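You operate a simulated robot arm through the tools that you are given. There is no shell and no other tool. Be economical: measure what you need, move in short steps, check, and stop when the job is done.

Carry out the task below with a simulated robot arm. There is one attempt and no reset: what you move stays moved.

JOB
Put the cover on the yellow drum, then lock the three blue knobs.

The check looks at the end state, three seconds after you hand in, the way a careful person would. Anything else that was tipped, shoved, dropped, spilled or broken makes it a failure. A push-on lid holds only when it is set on centred and level and pressed home; a screw cap is set on level and turned clockwise until tight.

ROBOT AND FRAMES
A 6-joint arm with a two-finger gripper on a trunk, on a base that drives. Base frame: it is fixed to the floor where the robot stands at the start and does not move with it; the origin is under the middle of the robot, x ahead of it, y to its left, z up. Lengths are in cm, angles in rad, forces in N, time in s.
With the tool pointing down near the work surface it reaches from about 58 to 72 cm from the robot's upright axis, wherever it stands. Its first joint turns from -2.897 to 2.897 rad. Places, roughly: opening of the yellow drum [90, -20, 90]. Payload 1.66 kg.
Tool frame: the origin (TCP) lies between the finger pads and is the grasp point; the fingertips stand 1.6 cm ahead of it; z points along the fingers, y is the line along which they close. The gripper opens to 11.1 cm. The gripper's body begins 10.4 cm behind the TCP.
Orientation is told as [roll, pitch, yaw] about the base's x, y, z axes, in that order, counted from this pose: with the fingers straight down and closing along the base's y, the tool's x points along the base's -x, its y along +y and its z along -z.

CONTROLS
- The arm moves only by the tool send_rows. Its argument "series" is a list of rows, each a list of 2 entries, a list of its own where there are three numbers: the shift along the base's x, y, z in units of 250 mm (1.0 is 250 mm), then the turn, a rotation vector about the base's x, y, z in units of 60 degrees (1.0 is 60 degrees). In form: [[[x, y, z], [rx, ry, rz]], ...]. A call has 1 to 8 rows; each row is the pose to reach, as a shift and turn from the pose commanded when the call began. "hand" is the opening, from 0 (shut) to 1 (fully open), set as the call begins (left out, the last holds). A call with a number of a shift or a turn outside -1 to 1 is refused whole. Each row takes 0.2 s and may step no farther than 5 cm and 0.15 rad from the row before; otherwise, or with a gripper value out of range, the whole call is refused. Where a pose cannot be reached the arm comes as near as it can. A force on the tool above 40 N (or 10 N above the force at the start of the call, whichever is more), or a blocked arm, ends the call early, and 0.2 s more pass. The fingers move at their own pace and stop on an object; they squeeze with about 32 N. The grip force told is the motor's: it shows also when the fingers shut on nothing. Time passes only in rows, and 0.2 s behind the last, so rows that repeat a pose let the fingers close. It gives the time, the measured TCP pose, the force on the tool (base axes), the opening and the grip force at its end, in the units of the frame above (readings bear some noise), with the torque about the TCP (base axes, N m) and any sound that the robot's microphone picked up.
- Cameras (640 x 400 px; columns grow to the right, rows downward): "scene" is now at [2.54, 13.2, 168.51]; the picture's right is [-0.70, -0.72, 0.00], its down [-0.57, 0.56, -0.60] and it looks along [0.43, -0.42, -0.80] (base axes); focal length 248 px, centre (320, 200). "wrist" rides on the gripper at [7, 1.4, -14.3] in the tool frame; the picture's right is [-0.19, 0.98, 0.00], its down [-0.87, -0.17, -0.47] and it looks along [-0.46, -0.09, 0.88] (tool axes); focal length 230 px, centre (320, 200). There is no depth. A picture from a camera that has moved, and an enlarged one, comes with that camera's place and axes in the base frame and with its lens. The place of the scene camera against the robot may be out by one fixed shift of up to 1.8 cm in any direction.
- camera(camera): a new picture of that camera. No time passes.
- slide_trunk(by): slides the trunk up (or, below 0, down) by that many cm; the arm and the scene camera ride with it, the base frame stays. It gives what a move gives, with no picture.
- base_move(legs): drives the robot by 1 to 6 legs, each [ahead, left, turn to the left] in cm, cm and rad, along the robot's own axes; the way and the turn of a leg run together, so that a leg with both is an arc; at most 150 cm and 3.142 rad a leg. The arm and the cameras ride along, it lands a little off, and it stops where it bumps. It gives what a move gives.
- head_to(pan, tilt): turns the head with the scene camera to pan (to the left, within 2.094 rad either way) and tilt (down, from -0.506 to 1.204), counted from straight ahead of the robot. It gives what a move gives.
- zoom(camera, box): a new picture of the part [left, top, right, bottom] of that camera's present view, enlarged. No time passes.
- finish_job(): hands the job in; it is judged then, once.

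Work in short steps. Places have to be worked out from the pictures, the camera data and where the tool is seen: move nearer, look again, correct. Check each grasp and each placing, and mend what went wrong. You have 120 turns and 82 pictures in all, those below and enlarged ones among them. Open the gripper and draw the arm clear of the work before you hand the job in, unless the task says otherwise; then end with one line.

The tools are called after "Call:" as a command line: name --argument value ..., lists and objects as JSON in quotes. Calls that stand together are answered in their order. send_rows: Moves the arm, as the interface text tells. Its arguments: {"type":"object","properties":{"series":{"type":"array"},"hand":{"type":"number"}},"required":["series"]} The other tools are called the same way: slide_trunk (by) slides the trunk up or down; base_move (legs) drives the base; head_to (pan, tilt) turns the head that bears the scene camera; camera (camera) takes a picture; zoom (camera, box) takes an enlarged picture of a part of a camera's view; finish_job () hands the job in.

At the start:

```text
t: 0.0
tool_pos: [44.65, 0.24, 125.86]
tool_rot: [0.0, 0.0, 0.0]
wrist_force: [0.7, -0.1, 0.5]
moment: [0.01, 0.0, 0.02]
finger_gap: 11.08
grasp_force: 0.0
trunk travel left (down, up): [-30.0, 29.0]
robot x, y, heading: [0.31, 0.33, 0.001]
head pan, tilt: [-0.771, 0.923]
```

scene: 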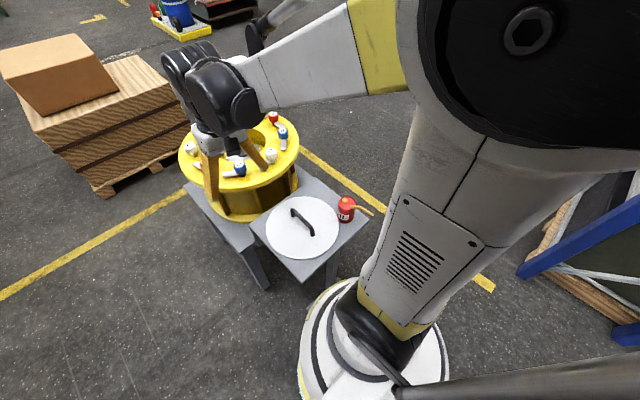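
wrist: 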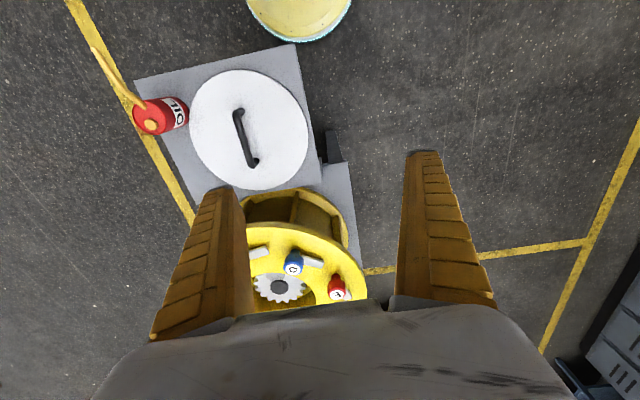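

The cover (white disc with black handle) lies on a small table nearer than the drum, and the drum rim has coloured knobs. I enlarge both views to see details.

Call:
zoom --camera "scene" --box '[160, 90, 400, 290]'

Call:
zoom --camera "wrist" --box '[120, 40, 400, 310]'

```text
2.00 times, centred on (280, 190) of scene
camera zoom: at [2.54, 13.2, 168.51], right [-0.7, -0.72, 0.0], down [-0.57, 0.56, -0.6], along [0.43, -0.42, -0.8], focal length 496 px, centre (400, 220)
```

zoom: 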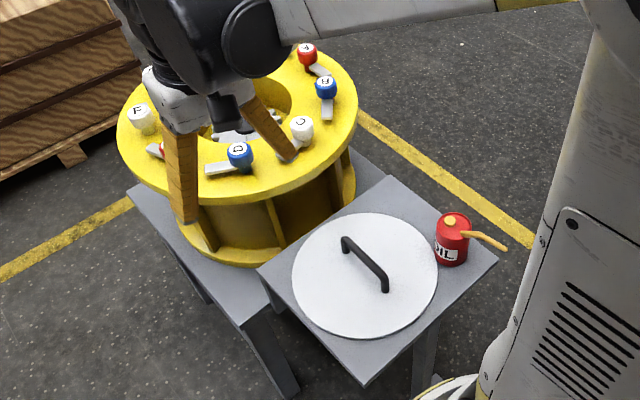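

```text
1.48 times, centred on (260, 175) of wrist
camera zoom: at [37.68, 1.61, 140.17], right [0.19, 0.98, 0.0], down [0.87, -0.17, 0.47], along [0.46, -0.09, -0.88], focal length 341 px, centre (409, 237)
```

zoom: 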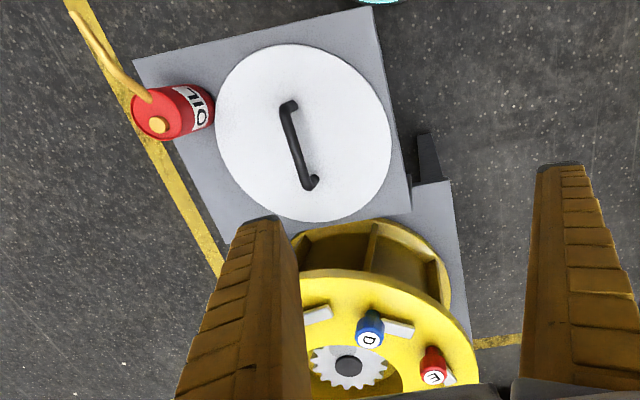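

The cover sits at about (47,-21), z≈70, and the drum at about (88,-19), z≈90. Standing beside both, near (67,42) and facing -y, puts both in reach, so I drive there by way of open floor.

Call:
base_move --legs '[[0, 42, 0], [67, 0, 0], [0, 0, -1.57]]'

Call:
head_to --pan 0.0 --tilt 0.9

Call:
camera --camera "scene"

Call:
camera --camera "wrist"

```text
t: 9.7
tool_pos: [67.7, -2.92, 125.84]
tool_rot: [0.001, -0.001, -1.556]
wrist_force: [-0.5, 0.2, 0.0]
moment: [-0.03, -0.01, -0.02]
finger_gap: 11.09
grasp_force: 0.1
trunk travel left (down, up): [-30.0, 29.0]
robot x, y, heading: [66.66, 41.43, -1.555]
head pan, tilt: [-0.771, 0.923]
```

```text
t: 10.8
tool_pos: [67.69, -2.91, 125.86]
tool_rot: [0.0, 0.002, -1.557]
wrist_force: [-0.3, -0.5, -0.2]
moment: [-0.03, 0.0, -0.03]
finger_gap: 11.1
grasp_force: 0.0
trunk travel left (down, up): [-30.0, 29.0]
robot x, y, heading: [66.95, 41.95, -1.549]
head pan, tilt: [0.0, 0.901]
```

```text
77 pictures are left
camera scene: at [85.1, 35.93, 168.68], right [-1.0, -0.01, 0.0], down [-0.01, 0.78, -0.62], along [0.01, -0.62, -0.78], focal length 248 px, centre (320, 200)
```

scene: 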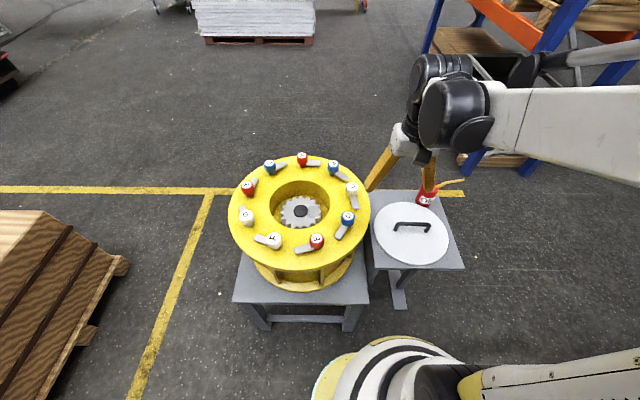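

```text
76 pictures are left
camera wrist: at [68.89, 4.11, 140.17], right [0.98, -0.18, 0.0], down [-0.16, -0.87, 0.47], along [-0.08, -0.46, -0.88], focal length 230 px, centre (320, 200)
```

wrist: 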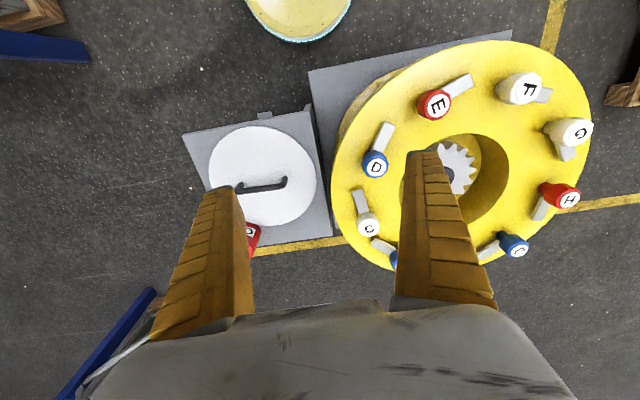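

Everything is in view now, including the nine lettered knobs (3 blue, 3 red, 3 white). I zoom in on the drum and on the cover.

Call:
zoom --camera "scene" --box '[220, 140, 380, 240]'

Call:
zoom --camera "scene" --box '[350, 170, 480, 280]'

Call:
zoom --camera "scene" --box '[220, 200, 380, 300]'

```text
4.00 times, centred on (300, 190) of scene
camera zoom: at [85.1, 35.93, 168.68], right [-1.0, -0.01, 0.0], down [-0.01, 0.78, -0.62], along [0.01, -0.62, -0.78], focal length 991 px, centre (400, 240)
```

zoom: 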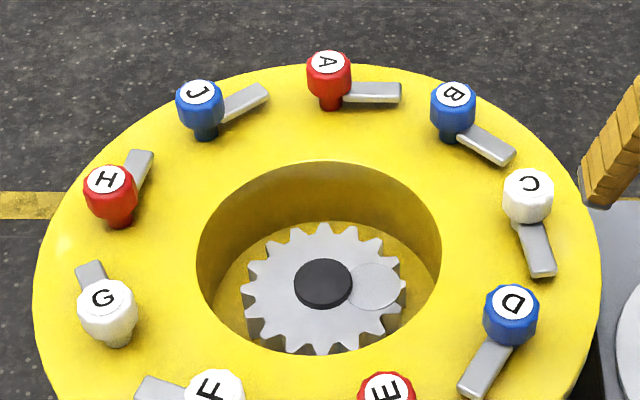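

```text
3.64 times, centred on (415, 225) of scene
camera zoom: at [85.1, 35.93, 168.68], right [-1.0, -0.01, 0.0], down [-0.01, 0.78, -0.62], along [0.01, -0.62, -0.78], focal length 901 px, centre (-26, 109)
```

zoom: 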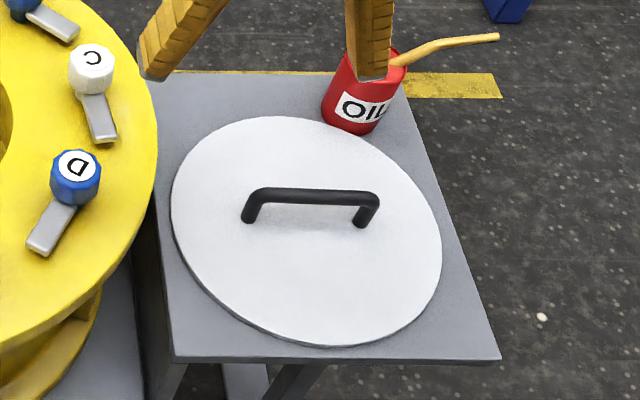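

```text
4.00 times, centred on (300, 250) of scene
camera zoom: at [85.1, 35.93, 168.68], right [-1.0, -0.01, 0.0], down [-0.01, 0.78, -0.62], along [0.01, -0.62, -0.78], focal length 991 px, centre (400, 0)
```

zoom: 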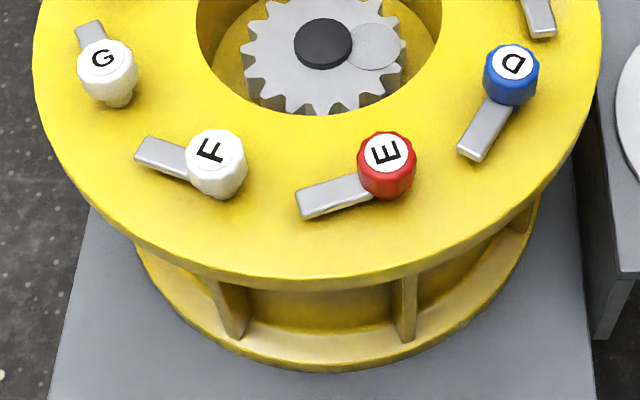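

Blue knobs are B, D and J. All the bars point along the clockwise tangent, so a clockwise quarter turn should swing each one inward over the cover. First I bring the tool above the cover handle, turned so the fingers close along y.

Call:
send_rows --series '[[[-0.11, -0.098, -0.05], [0, 0, 0.125]], [[-0.22, -0.196, -0.1], [0, 0, 0.25]], [[-0.33, -0.294, -0.15], [0, 0, 0.375]], [[-0.44, -0.392, -0.2], [0, 0, 0.5]], [[-0.55, -0.49, -0.25], [0, 0, 0.625]], [[-0.66, -0.588, -0.3], [0, 0, 0.75]], [[-0.77, -0.686, -0.35], [0, 0, 0.875]], [[-0.88, -0.784, -0.4], [0, 0, 1.0]]]' --hand 0.7

Call:
send_rows --series '[[[0, 0, -0.1], [0, 0, 0.125]], [[0, 0, -0.2], [0, 0, 0.25]], [[0, 0, -0.3], [0, 0, 0.375]], [[0, 0, -0.4], [0, 0, 0.486]], [[0, 0, -0.6], [0, 0, 0.486]]]'

Call:
camera --camera "wrist"

Call:
camera --camera "scene"

```text
t: 12.6
tool_pos: [45.65, -22.45, 115.68]
tool_rot: [0.0, 0.002, -0.508]
wrist_force: [0.1, 0.0, -0.7]
moment: [0.03, -0.01, 0.02]
finger_gap: 7.91
grasp_force: 0.9
trunk travel left (down, up): [-30.0, 29.0]
robot x, y, heading: [66.98, 41.76, -1.555]
head pan, tilt: [0.0, 0.901]
```

```text
t: 13.8
tool_pos: [45.37, -22.48, 100.74]
tool_rot: [-0.001, 0.0, 0.0]
wrist_force: [-0.6, -0.3, -0.7]
moment: [0.04, -0.05, -0.03]
finger_gap: 7.89
grasp_force: 0.8
trunk travel left (down, up): [-30.0, 29.0]
robot x, y, heading: [66.81, 41.92, -1.557]
head pan, tilt: [0.0, 0.901]
```

```text
72 pictures are left
camera wrist: at [38.52, -21.24, 115.1], right [0.19, 0.98, 0.0], down [0.87, -0.17, 0.47], along [0.46, -0.09, -0.88], focal length 230 px, centre (320, 200)
```

wrist: 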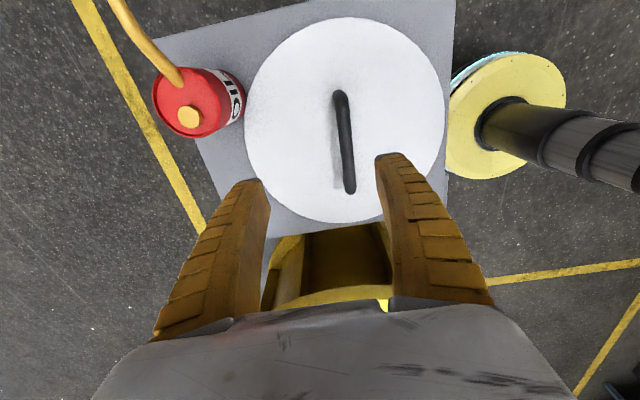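

```text
71 pictures are left
camera scene: at [85.06, 35.79, 168.67], right [-1.0, -0.01, 0.0], down [-0.01, 0.78, -0.62], along [0.01, -0.62, -0.78], focal length 248 px, centre (320, 200)
```

scene: 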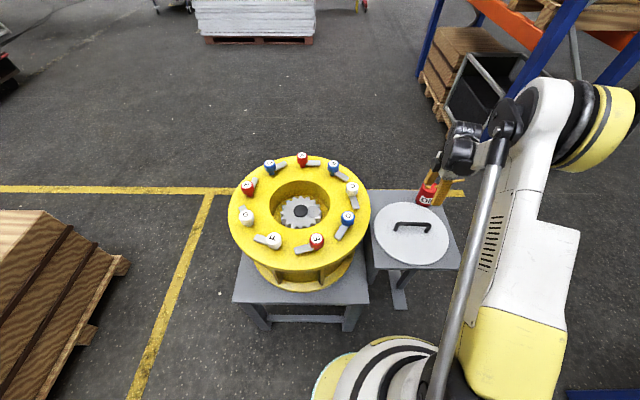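

The handle runs along x, centred near (46.5,-19.3), with the cover top at z≈77. I shift over it, descend partway and look again.

Call:
send_rows --series '[[[0.02, 0.064, -0.06], [0, 0, 0]], [[0.04, 0.128, -0.16], [0, 0, 0]], [[0.04, 0.128, -0.3], [0, 0, 0]]]'

Call:
camera --camera "wrist"

Call:
zoom --camera "scene" --box '[360, 130, 500, 280]'

```text
t: 14.6
tool_pos: [46.57, -19.26, 93.29]
tool_rot: [0.0, -0.001, -0.001]
wrist_force: [-0.7, 0.6, -0.3]
moment: [0.03, -0.02, 0.0]
finger_gap: 7.89
grasp_force: 1.6
trunk travel left (down, up): [-30.0, 29.0]
robot x, y, heading: [66.99, 42.24, -1.556]
head pan, tilt: [0.0, 0.901]
```

```text
70 pictures are left
camera wrist: at [39.62, -17.95, 107.63], right [0.19, 0.98, 0.0], down [0.87, -0.17, 0.47], along [0.46, -0.09, -0.88], focal length 230 px, centre (320, 200)
```

wrist: 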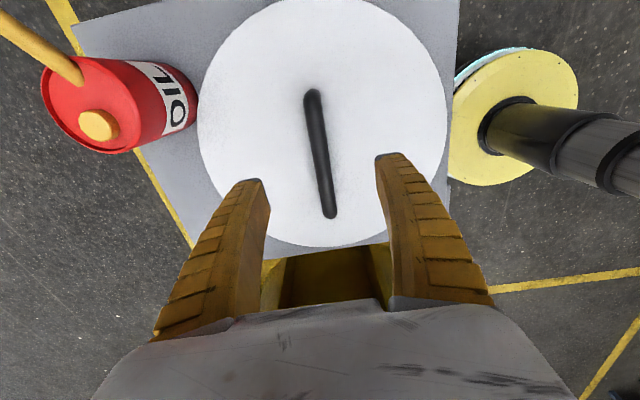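

```text
2.67 times, centred on (430, 205) of scene
camera zoom: at [85.07, 35.83, 168.67], right [-1.0, -0.01, 0.0], down [-0.01, 0.78, -0.62], along [0.01, -0.62, -0.78], focal length 661 px, centre (27, 187)
```

zoom: 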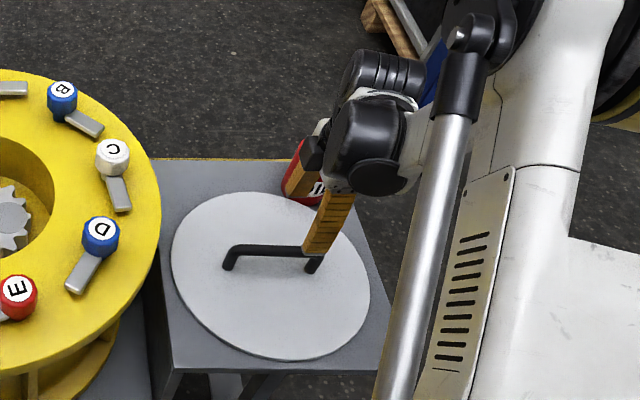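

The handle's centre is near (48,-19.4) and it is turned about -0.04 rad. I align to it and go lower.

Call:
send_rows --series '[[[0.056, -0.006, -0.16], [0, 0, -0.038]], [[0.056, -0.006, -0.36], [0, 0, -0.038]]]'

Call:
camera --camera "wrist"

Call:
zoom --camera "scene" --box '[360, 160, 480, 280]'

```text
t: 15.2
tool_pos: [47.94, -19.38, 84.38]
tool_rot: [-0.001, -0.001, -0.043]
wrist_force: [0.3, 0.5, 0.6]
moment: [-0.02, -0.03, 0.06]
finger_gap: 7.88
grasp_force: 1.2
trunk travel left (down, up): [-30.0, 29.0]
robot x, y, heading: [66.78, 41.94, -1.562]
head pan, tilt: [0.0, 0.901]
```

```text
68 pictures are left
camera wrist: at [40.99, -17.74, 98.68], right [0.23, 0.97, 0.0], down [0.86, -0.2, 0.47], along [0.46, -0.11, -0.88], focal length 230 px, centre (320, 200)
```

wrist: 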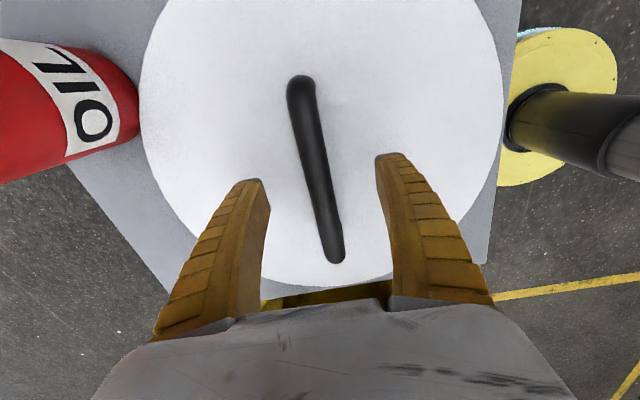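

```text
3.33 times, centred on (420, 220) of scene
camera zoom: at [85.06, 35.86, 168.68], right [-1.0, -0.01, 0.0], down [-0.01, 0.78, -0.62], along [0.01, -0.62, -0.78], focal length 826 px, centre (-13, 133)
```

zoom: 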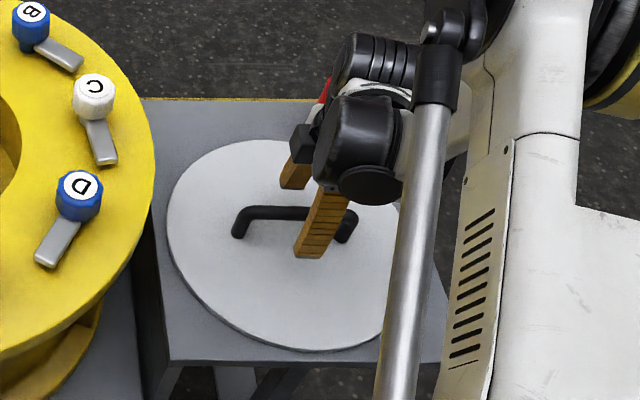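

The bar lies between the fingers and is centred near (49.2,-19.6). I make a small correction, lower to about z=79.5 and check the force.

Call:
send_rows --series '[[[0.044, -0.01, -0.08], [0, 0, -0.006]], [[0.044, -0.01, -0.14], [0, 0, -0.006]], [[0.044, -0.01, -0.19], [0, 0, -0.006]]]'

Call:
zoom --camera "scene" --box '[380, 180, 460, 260]'

Call:
camera --camera "wrist"

```text
t: 16.0
tool_pos: [49.13, -19.47, 80.58]
tool_rot: [-0.004, 0.002, -0.049]
wrist_force: [0.7, -2.5, 60.8]
moment: [0.01, -0.18, -0.18]
finger_gap: 2.64
grasp_force: 29.2
trunk travel left (down, up): [-30.0, 29.0]
robot x, y, heading: [66.8, 41.77, -1.558]
head pan, tilt: [0.0, 0.901]
stopped in row 3: the force on the tool passed its limit at 55 N (the readings are from after the stop); the commanded pose is now the measured one
```

```text
5.00 times, centred on (420, 220) of scene
camera zoom: at [85.23, 36.4, 168.75], right [-1.0, -0.01, 0.0], down [-0.01, 0.78, -0.62], along [0.01, -0.62, -0.78], focal length 1239 px, centre (-180, 100)
```

zoom: 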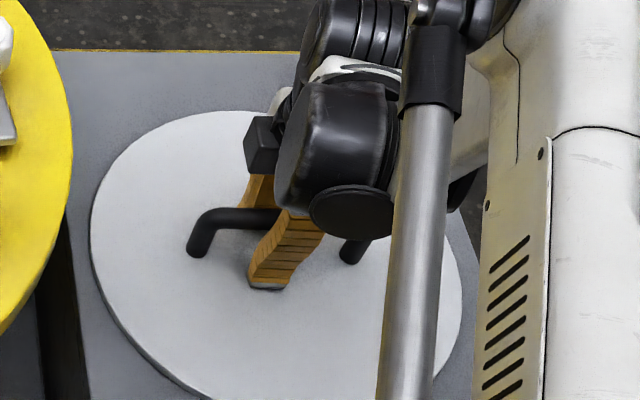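

```text
65 pictures are left
camera wrist: at [42.21, -17.79, 94.84], right [0.24, 0.97, 0.0], down [0.86, -0.21, 0.47], along [0.46, -0.11, -0.88], focal length 230 px, centre (320, 200)
```

wrist: 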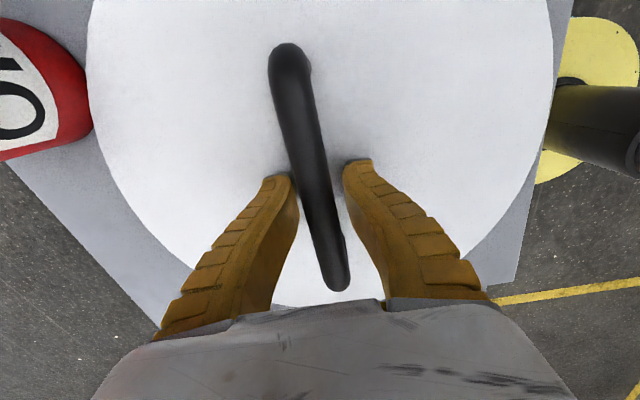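

The fingertips met the cover at z≈79, with 60 N pressing, and the gap reads 2.6 cm. I back up 1 cm with the same opening to relieve it and read again.

Call:
send_rows --series '[[[0, 0, 0.02], [0, 0, 0]], [[0, 0, 0.04], [0, 0, 0]]]' --hand 0.7

Call:
camera --camera "wrist"

```text
t: 16.6
tool_pos: [49.03, -19.69, 81.13]
tool_rot: [0.001, 0.0, -0.049]
wrist_force: [0.2, 0.3, 0.5]
moment: [0.0, 0.04, -0.01]
finger_gap: 7.9
grasp_force: 1.3
trunk travel left (down, up): [-30.0, 29.0]
robot x, y, heading: [66.86, 42.12, -1.558]
head pan, tilt: [0.0, 0.901]
```

```text
64 pictures are left
camera wrist: at [42.15, -18.04, 95.41], right [0.24, 0.97, 0.0], down [0.86, -0.21, 0.47], along [0.46, -0.11, -0.88], focal length 230 px, centre (320, 200)
```

wrist: 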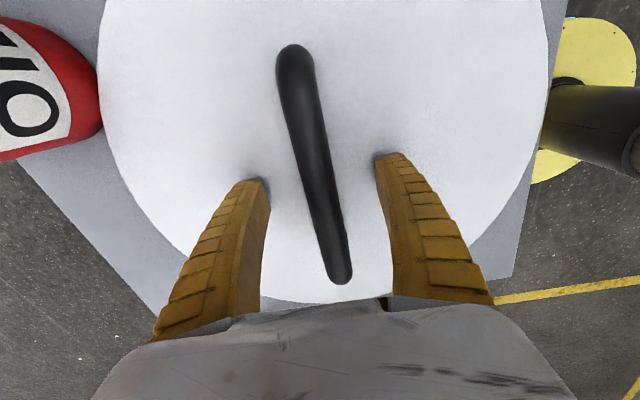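

The fingers straightened again; they are compliant. The bar is well between the pads, so I close on it.

Call:
send_rows --series '[[[0, 0.012, 0], [0, 0, 0]], [[0, 0.012, 0], [0, 0, 0]], [[0, 0.012, 0], [0, 0, 0]], [[0, 0.012, 0], [0, 0, 0]]]' --hand 0

Call:
camera --camera "wrist"

```text
t: 17.6
tool_pos: [49.16, -19.39, 81.09]
tool_rot: [-0.002, 0.001, -0.05]
wrist_force: [-0.3, 0.1, -0.1]
moment: [0.02, 0.02, -0.01]
finger_gap: 0.0
grasp_force: 28.8
trunk travel left (down, up): [-30.0, 29.0]
robot x, y, heading: [66.88, 41.72, -1.56]
head pan, tilt: [0.0, 0.901]
```

```text
63 pictures are left
camera wrist: at [42.14, -17.73, 95.44], right [0.24, 0.97, 0.0], down [0.86, -0.21, 0.47], along [0.46, -0.11, -0.88], focal length 230 px, centre (320, 200)
```

wrist: 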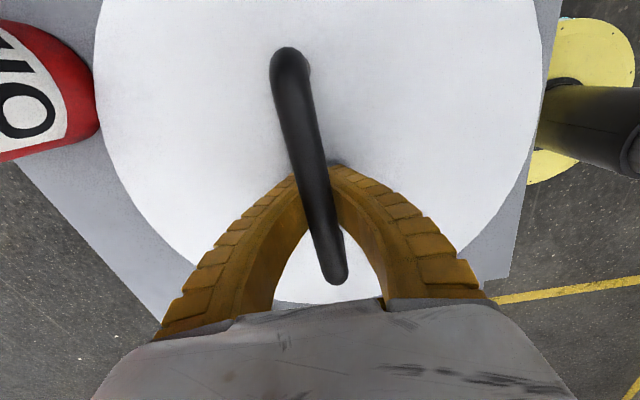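

The fingers closed to 0 beneath the bar, so the bar sits higher than the pads. I open, raise about 1.8 cm and close again.

Call:
send_rows --series '[[[0, 0, 0], [0, 0, 0]], [[0, 0, 0], [0, 0, 0]], [[0, 0, 0.04], [0, 0, 0]], [[0, 0, 0.072], [0, 0, 0]]]' --hand 0.6

Call:
send_rows --series '[[[0, 0, 0], [0, 0, 0]], [[0, 0, 0], [0, 0, 0]], [[0, 0, 0], [0, 0, 0]], [[0, 0, 0], [0, 0, 0]]]' --hand 0

Call:
camera --camera "wrist"

```text
t: 18.6
tool_pos: [49.16, -19.36, 83.0]
tool_rot: [-0.002, 0.0, -0.047]
wrist_force: [-0.2, -0.2, 0.1]
moment: [-0.01, -0.02, -0.04]
finger_gap: 6.84
grasp_force: 1.2
trunk travel left (down, up): [-30.0, 29.0]
robot x, y, heading: [66.75, 41.89, -1.56]
head pan, tilt: [0.0, 0.901]
```

```text
t: 19.6
tool_pos: [49.07, -19.52, 82.75]
tool_rot: [-0.001, -0.001, -0.049]
wrist_force: [1.0, 1.0, -19.9]
moment: [-0.01, -0.21, 0.01]
finger_gap: 0.61
grasp_force: 29.8
trunk travel left (down, up): [-30.0, 29.0]
robot x, y, heading: [66.9, 41.48, -1.556]
head pan, tilt: [0.0, 0.901]
```

```text
62 pictures are left
camera wrist: at [42.14, -17.83, 97.14], right [0.24, 0.97, 0.0], down [0.86, -0.21, 0.47], along [0.46, -0.11, -0.88], focal length 230 px, centre (320, 200)
```

wrist: 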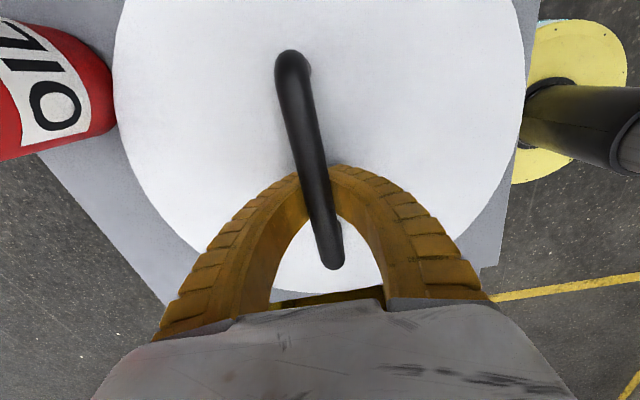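

The tips are wedged just under the bar (20 N pull, gap 0.6). I open, go up another 1.3 cm and close.

Call:
send_rows --series '[[[0, 0, 0], [0, 0, 0]], [[0, 0, 0], [0, 0, 0]], [[0, 0, 0.03], [0, 0, 0]], [[0, 0, 0.055], [0, 0, 0]]]' --hand 0.6

Call:
send_rows --series '[[[0, 0, 0], [0, 0, 0]], [[0, 0, 0], [0, 0, 0]], [[0, 0, 0], [0, 0, 0]], [[0, 0, 0], [0, 0, 0]]]' --hand 0

Call:
camera --camera "wrist"

```text
t: 20.6
tool_pos: [49.11, -19.37, 84.37]
tool_rot: [-0.001, -0.001, -0.051]
wrist_force: [-1.0, -0.1, 0.1]
moment: [-0.01, 0.03, -0.01]
finger_gap: 6.84
grasp_force: 1.1
trunk travel left (down, up): [-30.0, 29.0]
robot x, y, heading: [66.97, 41.84, -1.555]
head pan, tilt: [0.0, 0.901]
```

```text
t: 21.6
tool_pos: [49.0, -19.38, 84.32]
tool_rot: [-0.003, 0.001, -0.048]
wrist_force: [-1.7, -5.2, 5.2]
moment: [-0.04, 0.05, 0.19]
finger_gap: 1.51
grasp_force: 32.2
trunk travel left (down, up): [-30.0, 29.0]
robot x, y, heading: [66.71, 41.82, -1.557]
head pan, tilt: [0.0, 0.901]
```

```text
61 pictures are left
camera wrist: at [42.16, -17.74, 98.6], right [0.24, 0.97, 0.0], down [0.86, -0.21, 0.47], along [0.46, -0.11, -0.88], focal length 230 px, centre (320, 200)
```

wrist: 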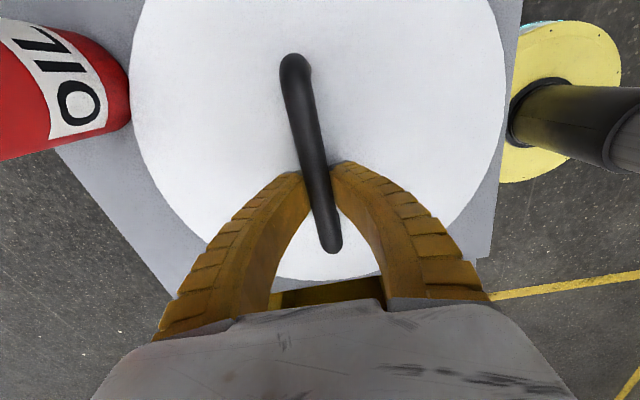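

The bar is now held (gap 1.5 cm, 32 N). I lift 3 cm and check weight, moment and tilt.

Call:
send_rows --series '[[[0, 0, 0.03], [0, 0, 0]], [[0, 0, 0.07], [0, 0, 0]], [[0, 0, 0.12], [0, 0, 0]], [[0, 0, 0.12], [0, 0, 0]]]'

Call:
camera --camera "wrist"

Call:
zoom --camera "scene" --box '[350, 160, 470, 280]'

```text
t: 22.6
tool_pos: [49.16, -19.59, 87.17]
tool_rot: [-0.001, -0.001, -0.05]
wrist_force: [0.2, 1.2, -18.6]
moment: [-0.02, -0.21, -0.02]
finger_gap: 0.82
grasp_force: 32.0
trunk travel left (down, up): [-30.0, 29.0]
robot x, y, heading: [66.25, 41.87, -1.56]
head pan, tilt: [0.0, 0.901]
```

```text
60 pictures are left
camera wrist: at [42.14, -17.86, 101.52], right [0.24, 0.97, 0.0], down [0.86, -0.21, 0.47], along [0.46, -0.11, -0.88], focal length 230 px, centre (320, 200)
```

wrist: 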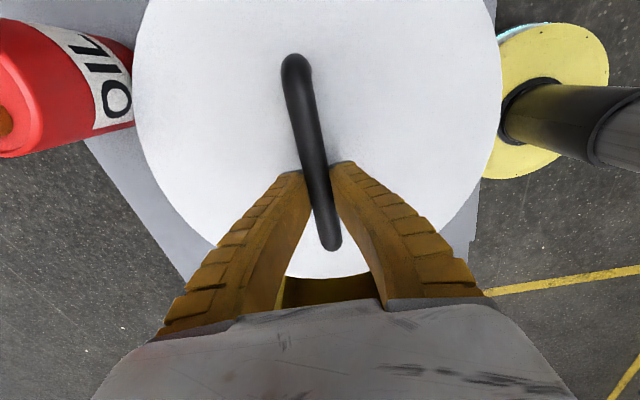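

```text
3.33 times, centred on (410, 220) of scene
camera zoom: at [85.06, 35.75, 168.67], right [-1.0, -0.01, 0.0], down [-0.01, 0.78, -0.62], along [0.01, -0.62, -0.78], focal length 826 px, centre (20, 133)
```

zoom: 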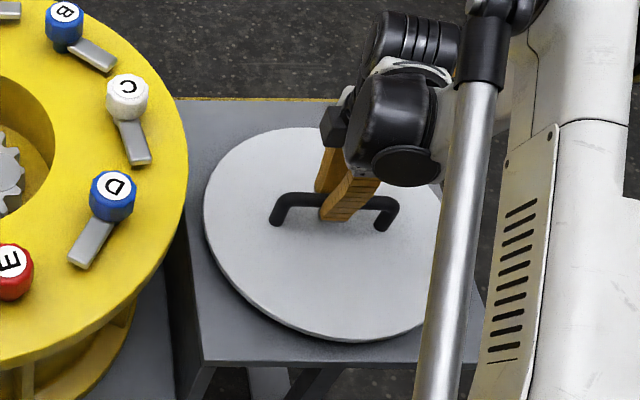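

The cover is hanging level and weighs about 18 N, with its centre about 1.1 cm toward -x from the grip. The drum rim and oil can are close by, so I move diagonally away from both (-x,+y) before lifting above knob height.

Call:
send_rows --series '[[[-0.06, 0.1, 0.0], [0, 0, 0]], [[-0.12, 0.2, 0.02], [0, 0, 0]], [[-0.12, 0.2, 0.12], [0, 0, 0]], [[-0.12, 0.2, 0.25], [0, 0, 0]], [[-0.12, 0.2, 0.4], [0, 0, 0]], [[-0.12, 0.2, 0.55], [0, 0, 0]], [[-0.12, 0.2, 0.7], [0, 0, 0]], [[-0.12, 0.2, 0.85], [0, 0, 0]]]'

Call:
camera --camera "scene"

```text
t: 24.4
tool_pos: [46.09, -14.27, 108.59]
tool_rot: [0.001, -0.001, -0.049]
wrist_force: [0.1, 0.1, -0.3]
moment: [-0.02, 0.0, 0.0]
finger_gap: 0.01
grasp_force: 28.6
trunk travel left (down, up): [-30.0, 29.0]
robot x, y, heading: [66.99, 41.84, -1.558]
head pan, tilt: [0.0, 0.901]
```

```text
58 pictures are left
camera scene: at [85.11, 35.95, 168.69], right [-1.0, -0.01, 0.0], down [-0.01, 0.78, -0.62], along [0.01, -0.62, -0.78], focal length 248 px, centre (320, 200)
```

scene: 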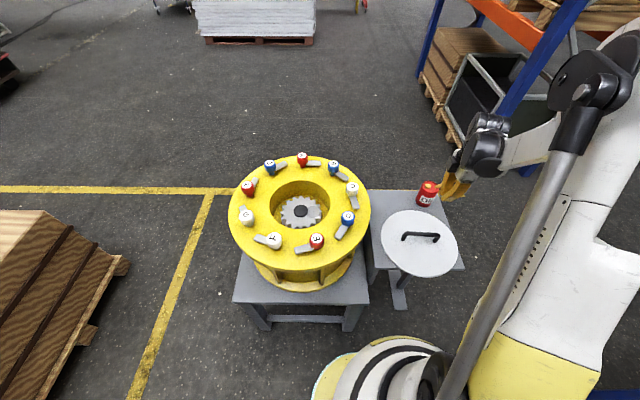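

The cover slipped out and is lying on the table again, shifted toward +y, and nothing else has moved. I look closer.

Call:
zoom --camera "scene" --box '[360, 170, 480, 290]'

Call:
camera --camera "wrist"

```text
3.33 times, centred on (420, 230) of scene
camera zoom: at [85.11, 35.95, 168.69], right [-1.0, -0.01, 0.0], down [-0.01, 0.78, -0.62], along [0.01, -0.62, -0.78], focal length 826 px, centre (-13, 100)
```

zoom: 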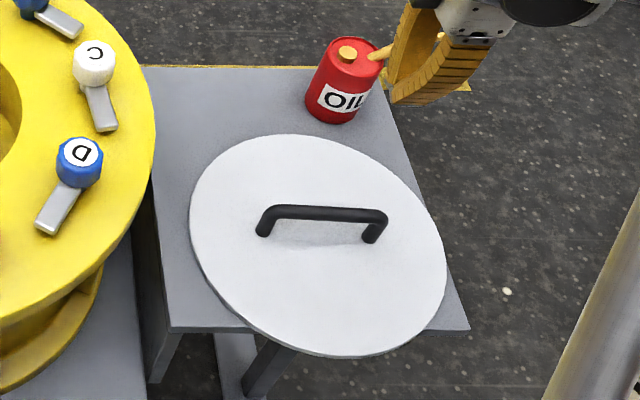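

```text
56 pictures are left
camera wrist: at [39.17, -12.7, 122.87], right [0.24, 0.97, 0.0], down [0.86, -0.21, 0.47], along [0.46, -0.11, -0.88], focal length 230 px, centre (320, 200)
```

wrist: 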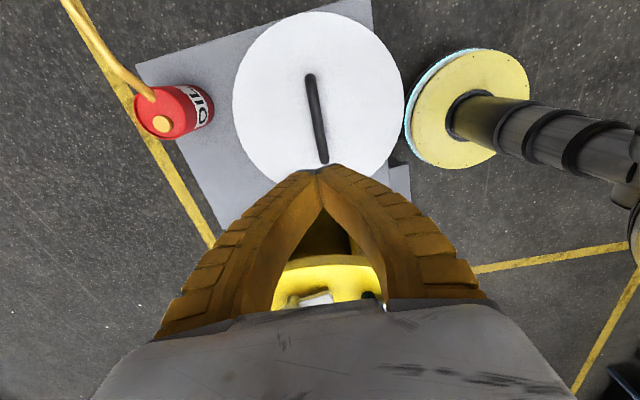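

The cover lies flat and clear of both the drum and the can. Last time the pads closed above the bar's equator, so this time I grip slightly lower and hook under the bar. I open, re-centre and descend for a look.

Call:
send_rows --series '[[[-0.012, -0.02, -0.14], [0, 0, 0]], [[-0.012, -0.02, -0.32], [0, 0, 0]], [[-0.012, -0.02, -0.5], [0, 0, 0]], [[-0.012, -0.02, -0.68], [0, 0, 0]], [[-0.012, -0.02, -0.8], [0, 0, 0]]]' --hand 0.7

Call:
camera --camera "wrist"

```text
t: 25.6
tool_pos: [45.77, -14.93, 88.41]
tool_rot: [0.0, -0.001, -0.048]
wrist_force: [0.6, 0.3, -0.1]
moment: [-0.03, 0.03, 0.0]
finger_gap: 7.94
grasp_force: 0.4
trunk travel left (down, up): [-30.0, 29.0]
robot x, y, heading: [66.77, 41.64, -1.562]
head pan, tilt: [0.0, 0.901]
```

```text
55 pictures are left
camera wrist: at [38.89, -13.24, 102.71], right [0.24, 0.97, 0.0], down [0.86, -0.21, 0.47], along [0.46, -0.11, -0.88], focal length 230 px, centre (320, 200)
```

wrist: 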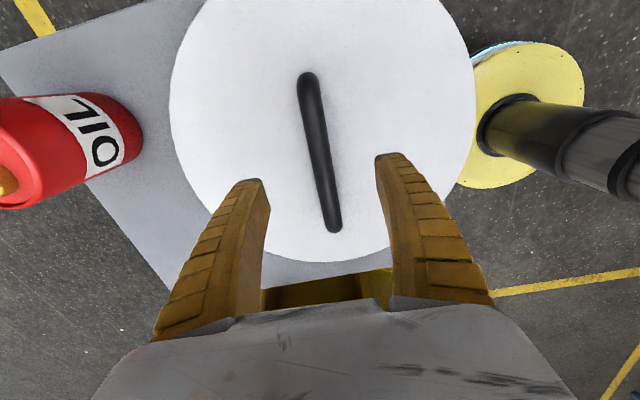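

The handle's centre is about (45.6,-14.55). I descend to z≈82 with a small correction.

Call:
send_rows --series '[[[-0.006, 0.014, -0.08], [0, 0, -0.022]], [[-0.006, 0.014, -0.17], [0, 0, -0.022]], [[-0.006, 0.014, -0.25], [0, 0, -0.022]]]'

Call:
send_rows --series '[[[0, 0, 0], [0, 0, 0]], [[0, 0, 0], [0, 0, 0]], [[0, 0, 0], [0, 0, 0]], [[0, 0, 0], [0, 0, 0]]]' --hand 0

Call:
camera --camera "wrist"

```text
t: 26.4
tool_pos: [45.65, -14.47, 82.25]
tool_rot: [0.001, -0.002, -0.072]
wrist_force: [0.4, -0.1, -0.2]
moment: [-0.02, -0.01, -0.01]
finger_gap: 7.9
grasp_force: 0.8
trunk travel left (down, up): [-30.0, 29.0]
robot x, y, heading: [66.71, 41.9, -1.561]
head pan, tilt: [0.0, 0.901]
```

```text
t: 27.4
tool_pos: [45.47, -14.68, 82.24]
tool_rot: [0.0, -0.001, -0.071]
wrist_force: [1.2, 0.7, 0.2]
moment: [-0.01, 0.16, 0.04]
finger_gap: 0.58
grasp_force: 29.4
trunk travel left (down, up): [-30.0, 29.0]
robot x, y, heading: [66.69, 41.65, -1.556]
head pan, tilt: [0.0, 0.901]
```

```text
54 pictures are left
camera wrist: at [38.69, -12.74, 96.53], right [0.26, 0.97, 0.0], down [0.85, -0.23, 0.47], along [0.46, -0.12, -0.88], focal length 230 px, centre (320, 200)
```

wrist: 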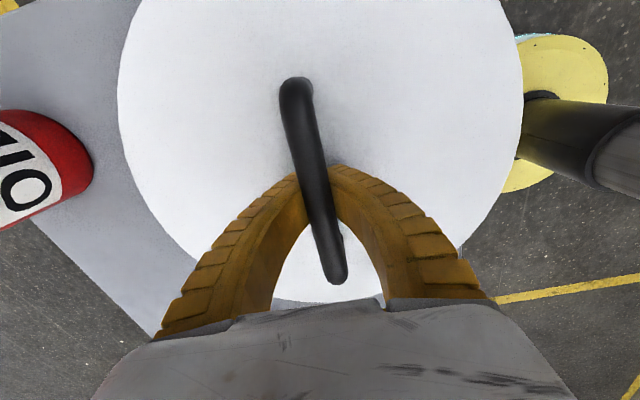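

Gap is 0.58 with the fingers around and just under the bar, centred along it. I lift 3 cm slowly and check.

Call:
send_rows --series '[[[0, 0, 0.02], [0, 0, 0]], [[0, 0, 0.04], [0, 0, 0]], [[0, 0, 0.07], [0, 0, 0]], [[0, 0, 0.1], [0, 0, 0]], [[0, 0, 0.12], [0, 0, 0]], [[0, 0, 0.12], [0, 0, 0]]]'

Call:
camera --camera "wrist"

```text
t: 28.8
tool_pos: [45.7, -14.61, 85.27]
tool_rot: [0.001, -0.001, -0.071]
wrist_force: [-0.2, -0.6, -20.5]
moment: [0.0, 0.02, -0.01]
finger_gap: 0.61
grasp_force: 29.8
trunk travel left (down, up): [-30.0, 29.0]
robot x, y, heading: [66.68, 41.53, -1.56]
head pan, tilt: [0.0, 0.901]
```

```text
53 pictures are left
camera wrist: at [38.68, -12.84, 99.53], right [0.26, 0.97, 0.0], down [0.85, -0.23, 0.47], along [0.46, -0.12, -0.88], focal length 230 px, centre (320, 200)
```

wrist: 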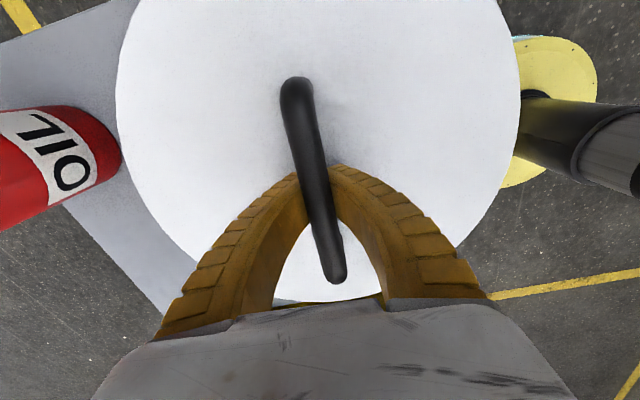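

The cover is balanced (no moment) and hooked at gap 0.61. I raise it gently by 22 cm.

Call:
send_rows --series '[[[0, 0, 0.05], [0, 0, 0]], [[0, 0, 0.13], [0, 0, 0]], [[0, 0, 0.22], [0, 0, 0]], [[0, 0, 0.32], [0, 0, 0]], [[0, 0, 0.42], [0, 0, 0]], [[0, 0, 0.52], [0, 0, 0]], [[0, 0, 0.6], [0, 0, 0]], [[0, 0, 0.64], [0, 0, 0]]]'

Call:
send_rows --series '[[[0, 0, 0.05], [0, 0, 0]], [[0, 0, 0.13], [0, 0, 0]], [[0, 0, 0.2], [0, 0, 0]], [[0, 0, 0.24], [0, 0, 0]]]'

Call:
camera --camera "scene"

```text
t: 30.6
tool_pos: [45.54, -14.59, 101.29]
tool_rot: [0.0, 0.0, -0.073]
wrist_force: [-0.3, -0.6, -20.2]
moment: [0.01, 0.0, 0.04]
finger_gap: 0.61
grasp_force: 29.3
trunk travel left (down, up): [-30.0, 29.0]
robot x, y, heading: [67.2, 41.84, -1.558]
head pan, tilt: [0.0, 0.901]
```

```text
t: 31.6
tool_pos: [45.6, -14.77, 107.14]
tool_rot: [-0.001, 0.001, -0.071]
wrist_force: [-0.2, -1.2, -19.8]
moment: [0.04, 0.02, -0.01]
finger_gap: 0.6
grasp_force: 29.1
trunk travel left (down, up): [-30.0, 29.0]
robot x, y, heading: [66.54, 42.13, -1.56]
head pan, tilt: [0.0, 0.901]
```

```text
52 pictures are left
camera scene: at [85.04, 35.75, 168.68], right [-1.0, -0.01, 0.0], down [-0.01, 0.78, -0.62], along [0.01, -0.62, -0.78], focal length 248 px, centre (320, 200)
```

scene: 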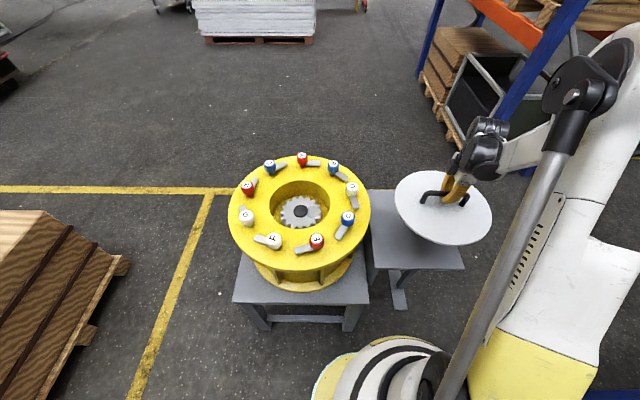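

The cover is held steady at a safe height. I drive 22 cm to the robot's left (+x) so the drum centre comes comfortably into reach.

Call:
base_move --legs '[[0, 22, 0]]'

Call:
camera --camera "scene"

```text
t: 33.3
tool_pos: [67.57, -14.39, 107.19]
tool_rot: [-0.001, 0.001, -0.069]
wrist_force: [0.7, -0.6, -19.3]
moment: [0.0, 0.04, 0.03]
finger_gap: 0.59
grasp_force: 29.8
trunk travel left (down, up): [-30.0, 29.0]
robot x, y, heading: [88.25, 42.24, -1.558]
head pan, tilt: [0.0, 0.901]
```

```text
51 pictures are left
camera scene: at [107.03, 36.04, 168.66], right [-1.0, -0.01, 0.0], down [-0.01, 0.78, -0.62], along [0.01, -0.62, -0.78], focal length 248 px, centre (320, 200)
```

scene: 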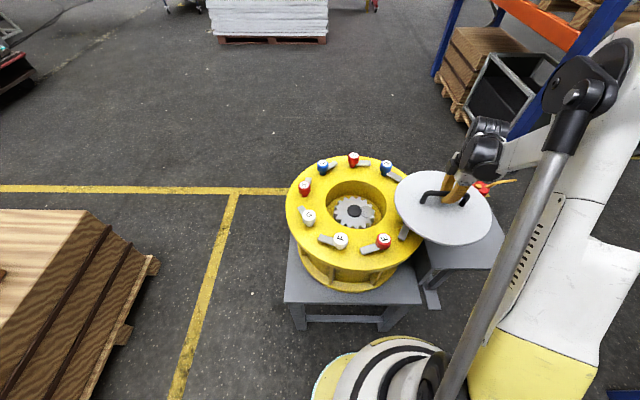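

It moved cleanly. I zoom on the drum from this camera position to get its centre.

Call:
zoom --camera "scene" --box '[270, 140, 430, 240]'

```text
4.00 times, centred on (350, 190) of scene
camera zoom: at [107.03, 36.04, 168.66], right [-1.0, -0.01, 0.0], down [-0.01, 0.78, -0.62], along [0.01, -0.62, -0.78], focal length 991 px, centre (200, 240)
```

zoom: 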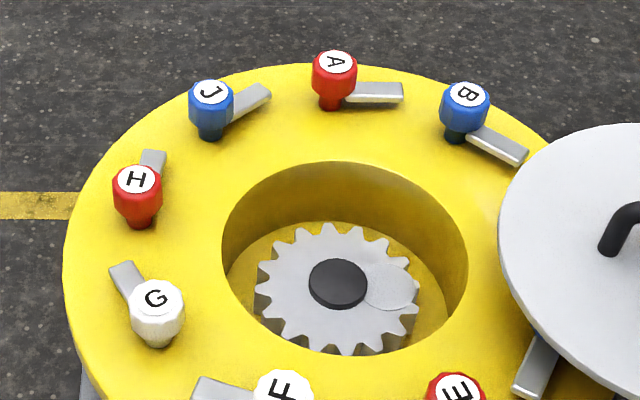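

From this view the drum centre comes out near (93.0,-25.6). I carry the cover over it at the present height, ramping gently.

Call:
send_rows --series '[[[0.08, -0.035, 0], [0, 0, 0]], [[0.21, -0.093, 0], [0, 0, 0]], [[0.36, -0.159, 0], [0, 0, 0]], [[0.52, -0.229, 0], [0, 0, 0]], [[0.68, -0.3, 0], [0, 0, 0]], [[0.83, -0.366, 0], [0, 0, 0]], [[0.94, -0.414, 0], [0, 0, 0]], [[1.0, -0.445, 0], [0, 0, 0]]]'

Call:
zoom --camera "scene" --box '[270, 130, 430, 290]'

```text
t: 35.1
tool_pos: [92.55, -25.62, 106.99]
tool_rot: [0.002, 0.002, -0.072]
wrist_force: [0.8, 0.6, -19.5]
moment: [-0.05, 0.02, -0.01]
finger_gap: 0.61
grasp_force: 29.7
trunk travel left (down, up): [-30.0, 29.0]
robot x, y, heading: [88.69, 41.99, -1.556]
head pan, tilt: [0.0, 0.901]
```

```text
2.50 times, centred on (350, 210) of scene
camera zoom: at [107.04, 35.99, 168.66], right [-1.0, -0.01, 0.0], down [-0.01, 0.78, -0.62], along [0.01, -0.62, -0.78], focal length 620 px, centre (245, 175)
```

zoom: 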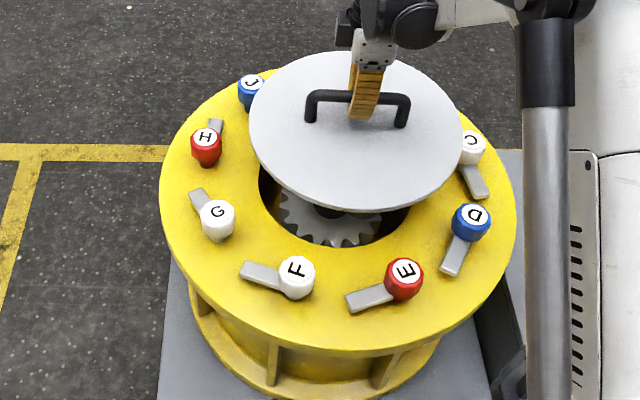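

The cover (R≈15.4) fits inside the knob ring (inner R≈18.5). I lower it 7 cm and compare again.

Call:
send_rows --series '[[[0.008, 0, -0.06], [0, 0, 0]], [[0.016, 0, -0.14], [0, 0, 0]], [[0.016, 0, -0.22], [0, 0, 0]], [[0.016, 0, -0.28], [0, 0, 0]], [[0.016, 0, -0.28], [0, 0, 0]]]'

Call:
zoom --camera "scene" --box '[270, 130, 430, 290]'

```text
t: 36.3
tool_pos: [92.94, -25.57, 100.08]
tool_rot: [0.0, 0.0, -0.069]
wrist_force: [3.6, -6.8, -4.1]
moment: [0.04, 0.09, -0.05]
finger_gap: 0.62
grasp_force: 29.2
trunk travel left (down, up): [-30.0, 29.0]
robot x, y, heading: [88.85, 42.12, -1.553]
head pan, tilt: [0.0, 0.901]
```

```text
2.50 times, centred on (350, 210) of scene
camera zoom: at [107.02, 36.06, 168.68], right [-1.0, -0.01, 0.0], down [-0.01, 0.78, -0.62], along [0.01, -0.62, -0.78], focal length 620 px, centre (245, 175)
```

zoom: 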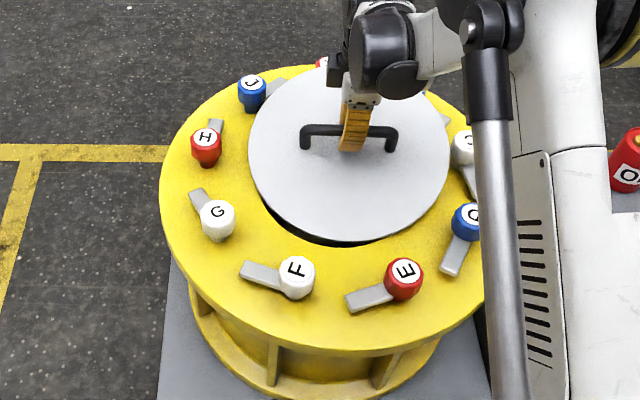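

The cover's weight is already partly supported (4 N instead of 20 N), with a sideways force, so something is touching. I look closely before moving on.

Call:
zoom --camera "scene" --box '[325, 140, 415, 240]'

Call:
camera --camera "wrist"

```text
4.00 times, centred on (370, 190) of scene
camera zoom: at [107.02, 36.06, 168.68], right [-1.0, -0.01, 0.0], down [-0.01, 0.78, -0.62], along [0.01, -0.62, -0.78], focal length 991 px, centre (120, 240)
```

zoom: 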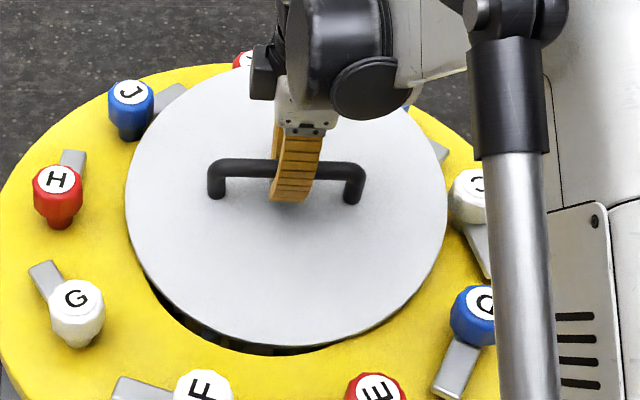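

```text
46 pictures are left
camera wrist: at [86.06, -23.75, 114.45], right [0.26, 0.97, 0.0], down [0.85, -0.23, 0.47], along [0.46, -0.12, -0.88], focal length 230 px, centre (320, 200)
```

wrist: 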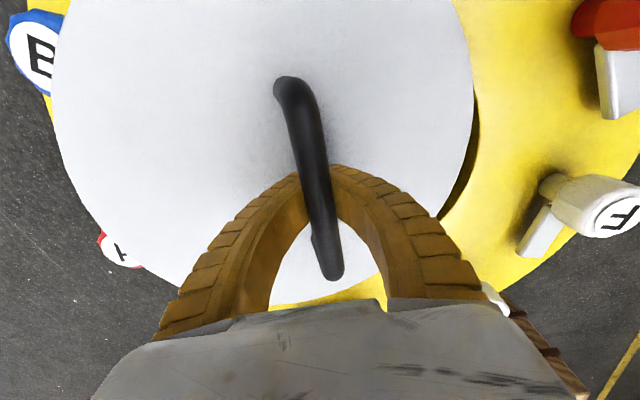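

The cover is tilted, with its -y edge up and resting on knob A's side. So the rim is nearer z≈93, which puts the drum centre closer to (94.2,-23.5). I raise the cover, shift it and check it hangs level.

Call:
send_rows --series '[[[0, 0, 0.06], [0, 0, 0]], [[0, 0, 0.14], [0, 0, 0]], [[0, 0, 0.2], [0, 0, 0]], [[0.025, 0.04, 0.2], [0, 0, 0]], [[0.05, 0.085, 0.2], [0, 0, 0]], [[0.05, 0.085, 0.2], [0, 0, 0]]]'

Call:
zoom --camera "scene" --box '[270, 130, 430, 290]'

Call:
camera --camera "wrist"

```text
t: 37.7
tool_pos: [94.19, -23.42, 105.27]
tool_rot: [0.001, 0.0, -0.068]
wrist_force: [-0.9, 0.3, -19.0]
moment: [0.1, 0.0, -0.01]
finger_gap: 0.6
grasp_force: 29.7
trunk travel left (down, up): [-30.0, 29.0]
robot x, y, heading: [88.61, 42.04, -1.558]
head pan, tilt: [0.0, 0.901]
```

```text
2.50 times, centred on (350, 210) of scene
camera zoom: at [106.96, 35.97, 168.66], right [-1.0, -0.01, 0.0], down [-0.01, 0.78, -0.62], along [0.01, -0.62, -0.78], focal length 620 px, centre (245, 175)
```

zoom: 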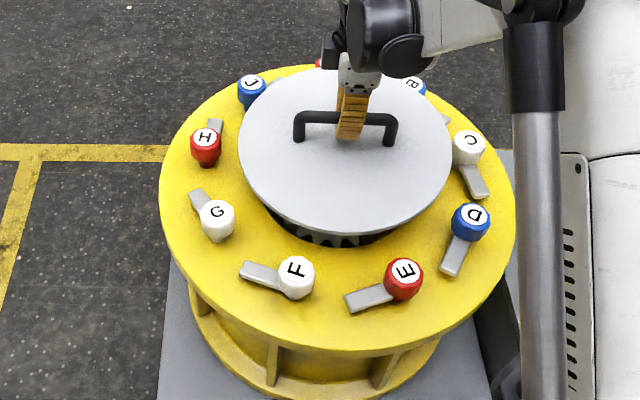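

```text
44 pictures are left
camera wrist: at [87.27, -21.65, 119.47], right [0.26, 0.97, 0.0], down [0.85, -0.23, 0.47], along [0.46, -0.12, -0.88], focal length 230 px, centre (320, 200)
```

wrist: 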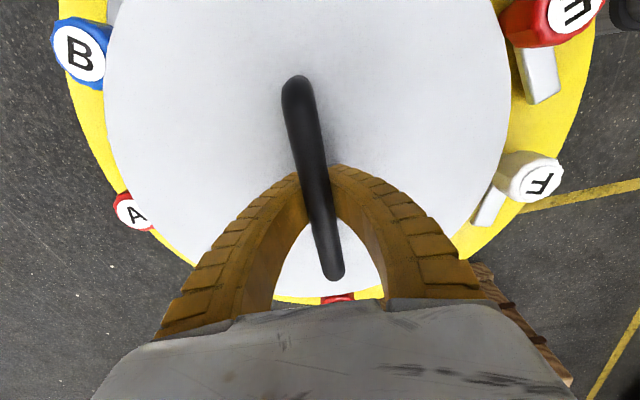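

Using knobs A, B, E and F in the wrist view, the ring centre is near (94.4,-23.0), within 0.5 cm of the tool. I apply that small shift and lower to z≈100.5, checking the load.

Call:
send_rows --series '[[[0.008, 0.014, -0.05], [0, 0, 0]], [[0.008, 0.014, -0.1], [0, 0, 0]], [[0.008, 0.014, -0.15], [0, 0, 0]], [[0.008, 0.014, -0.19], [0, 0, 0]], [[0.008, 0.014, -0.19], [0, 0, 0]]]'

Call:
camera --camera "wrist"

```text
t: 38.9
tool_pos: [94.29, -23.08, 100.47]
tool_rot: [0.0, -0.001, -0.069]
wrist_force: [-0.1, -1.2, -20.0]
moment: [0.08, 0.01, -0.03]
finger_gap: 0.6
grasp_force: 29.5
trunk travel left (down, up): [-30.0, 29.0]
robot x, y, heading: [88.7, 42.5, -1.558]
head pan, tilt: [0.0, 0.901]
```

```text
43 pictures are left
camera wrist: at [87.47, -21.27, 114.74], right [0.26, 0.97, 0.0], down [0.85, -0.23, 0.47], along [0.46, -0.12, -0.88], focal length 230 px, centre (320, 200)
```

wrist: 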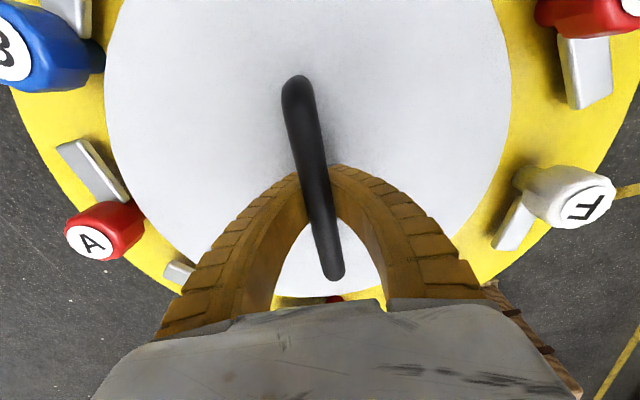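

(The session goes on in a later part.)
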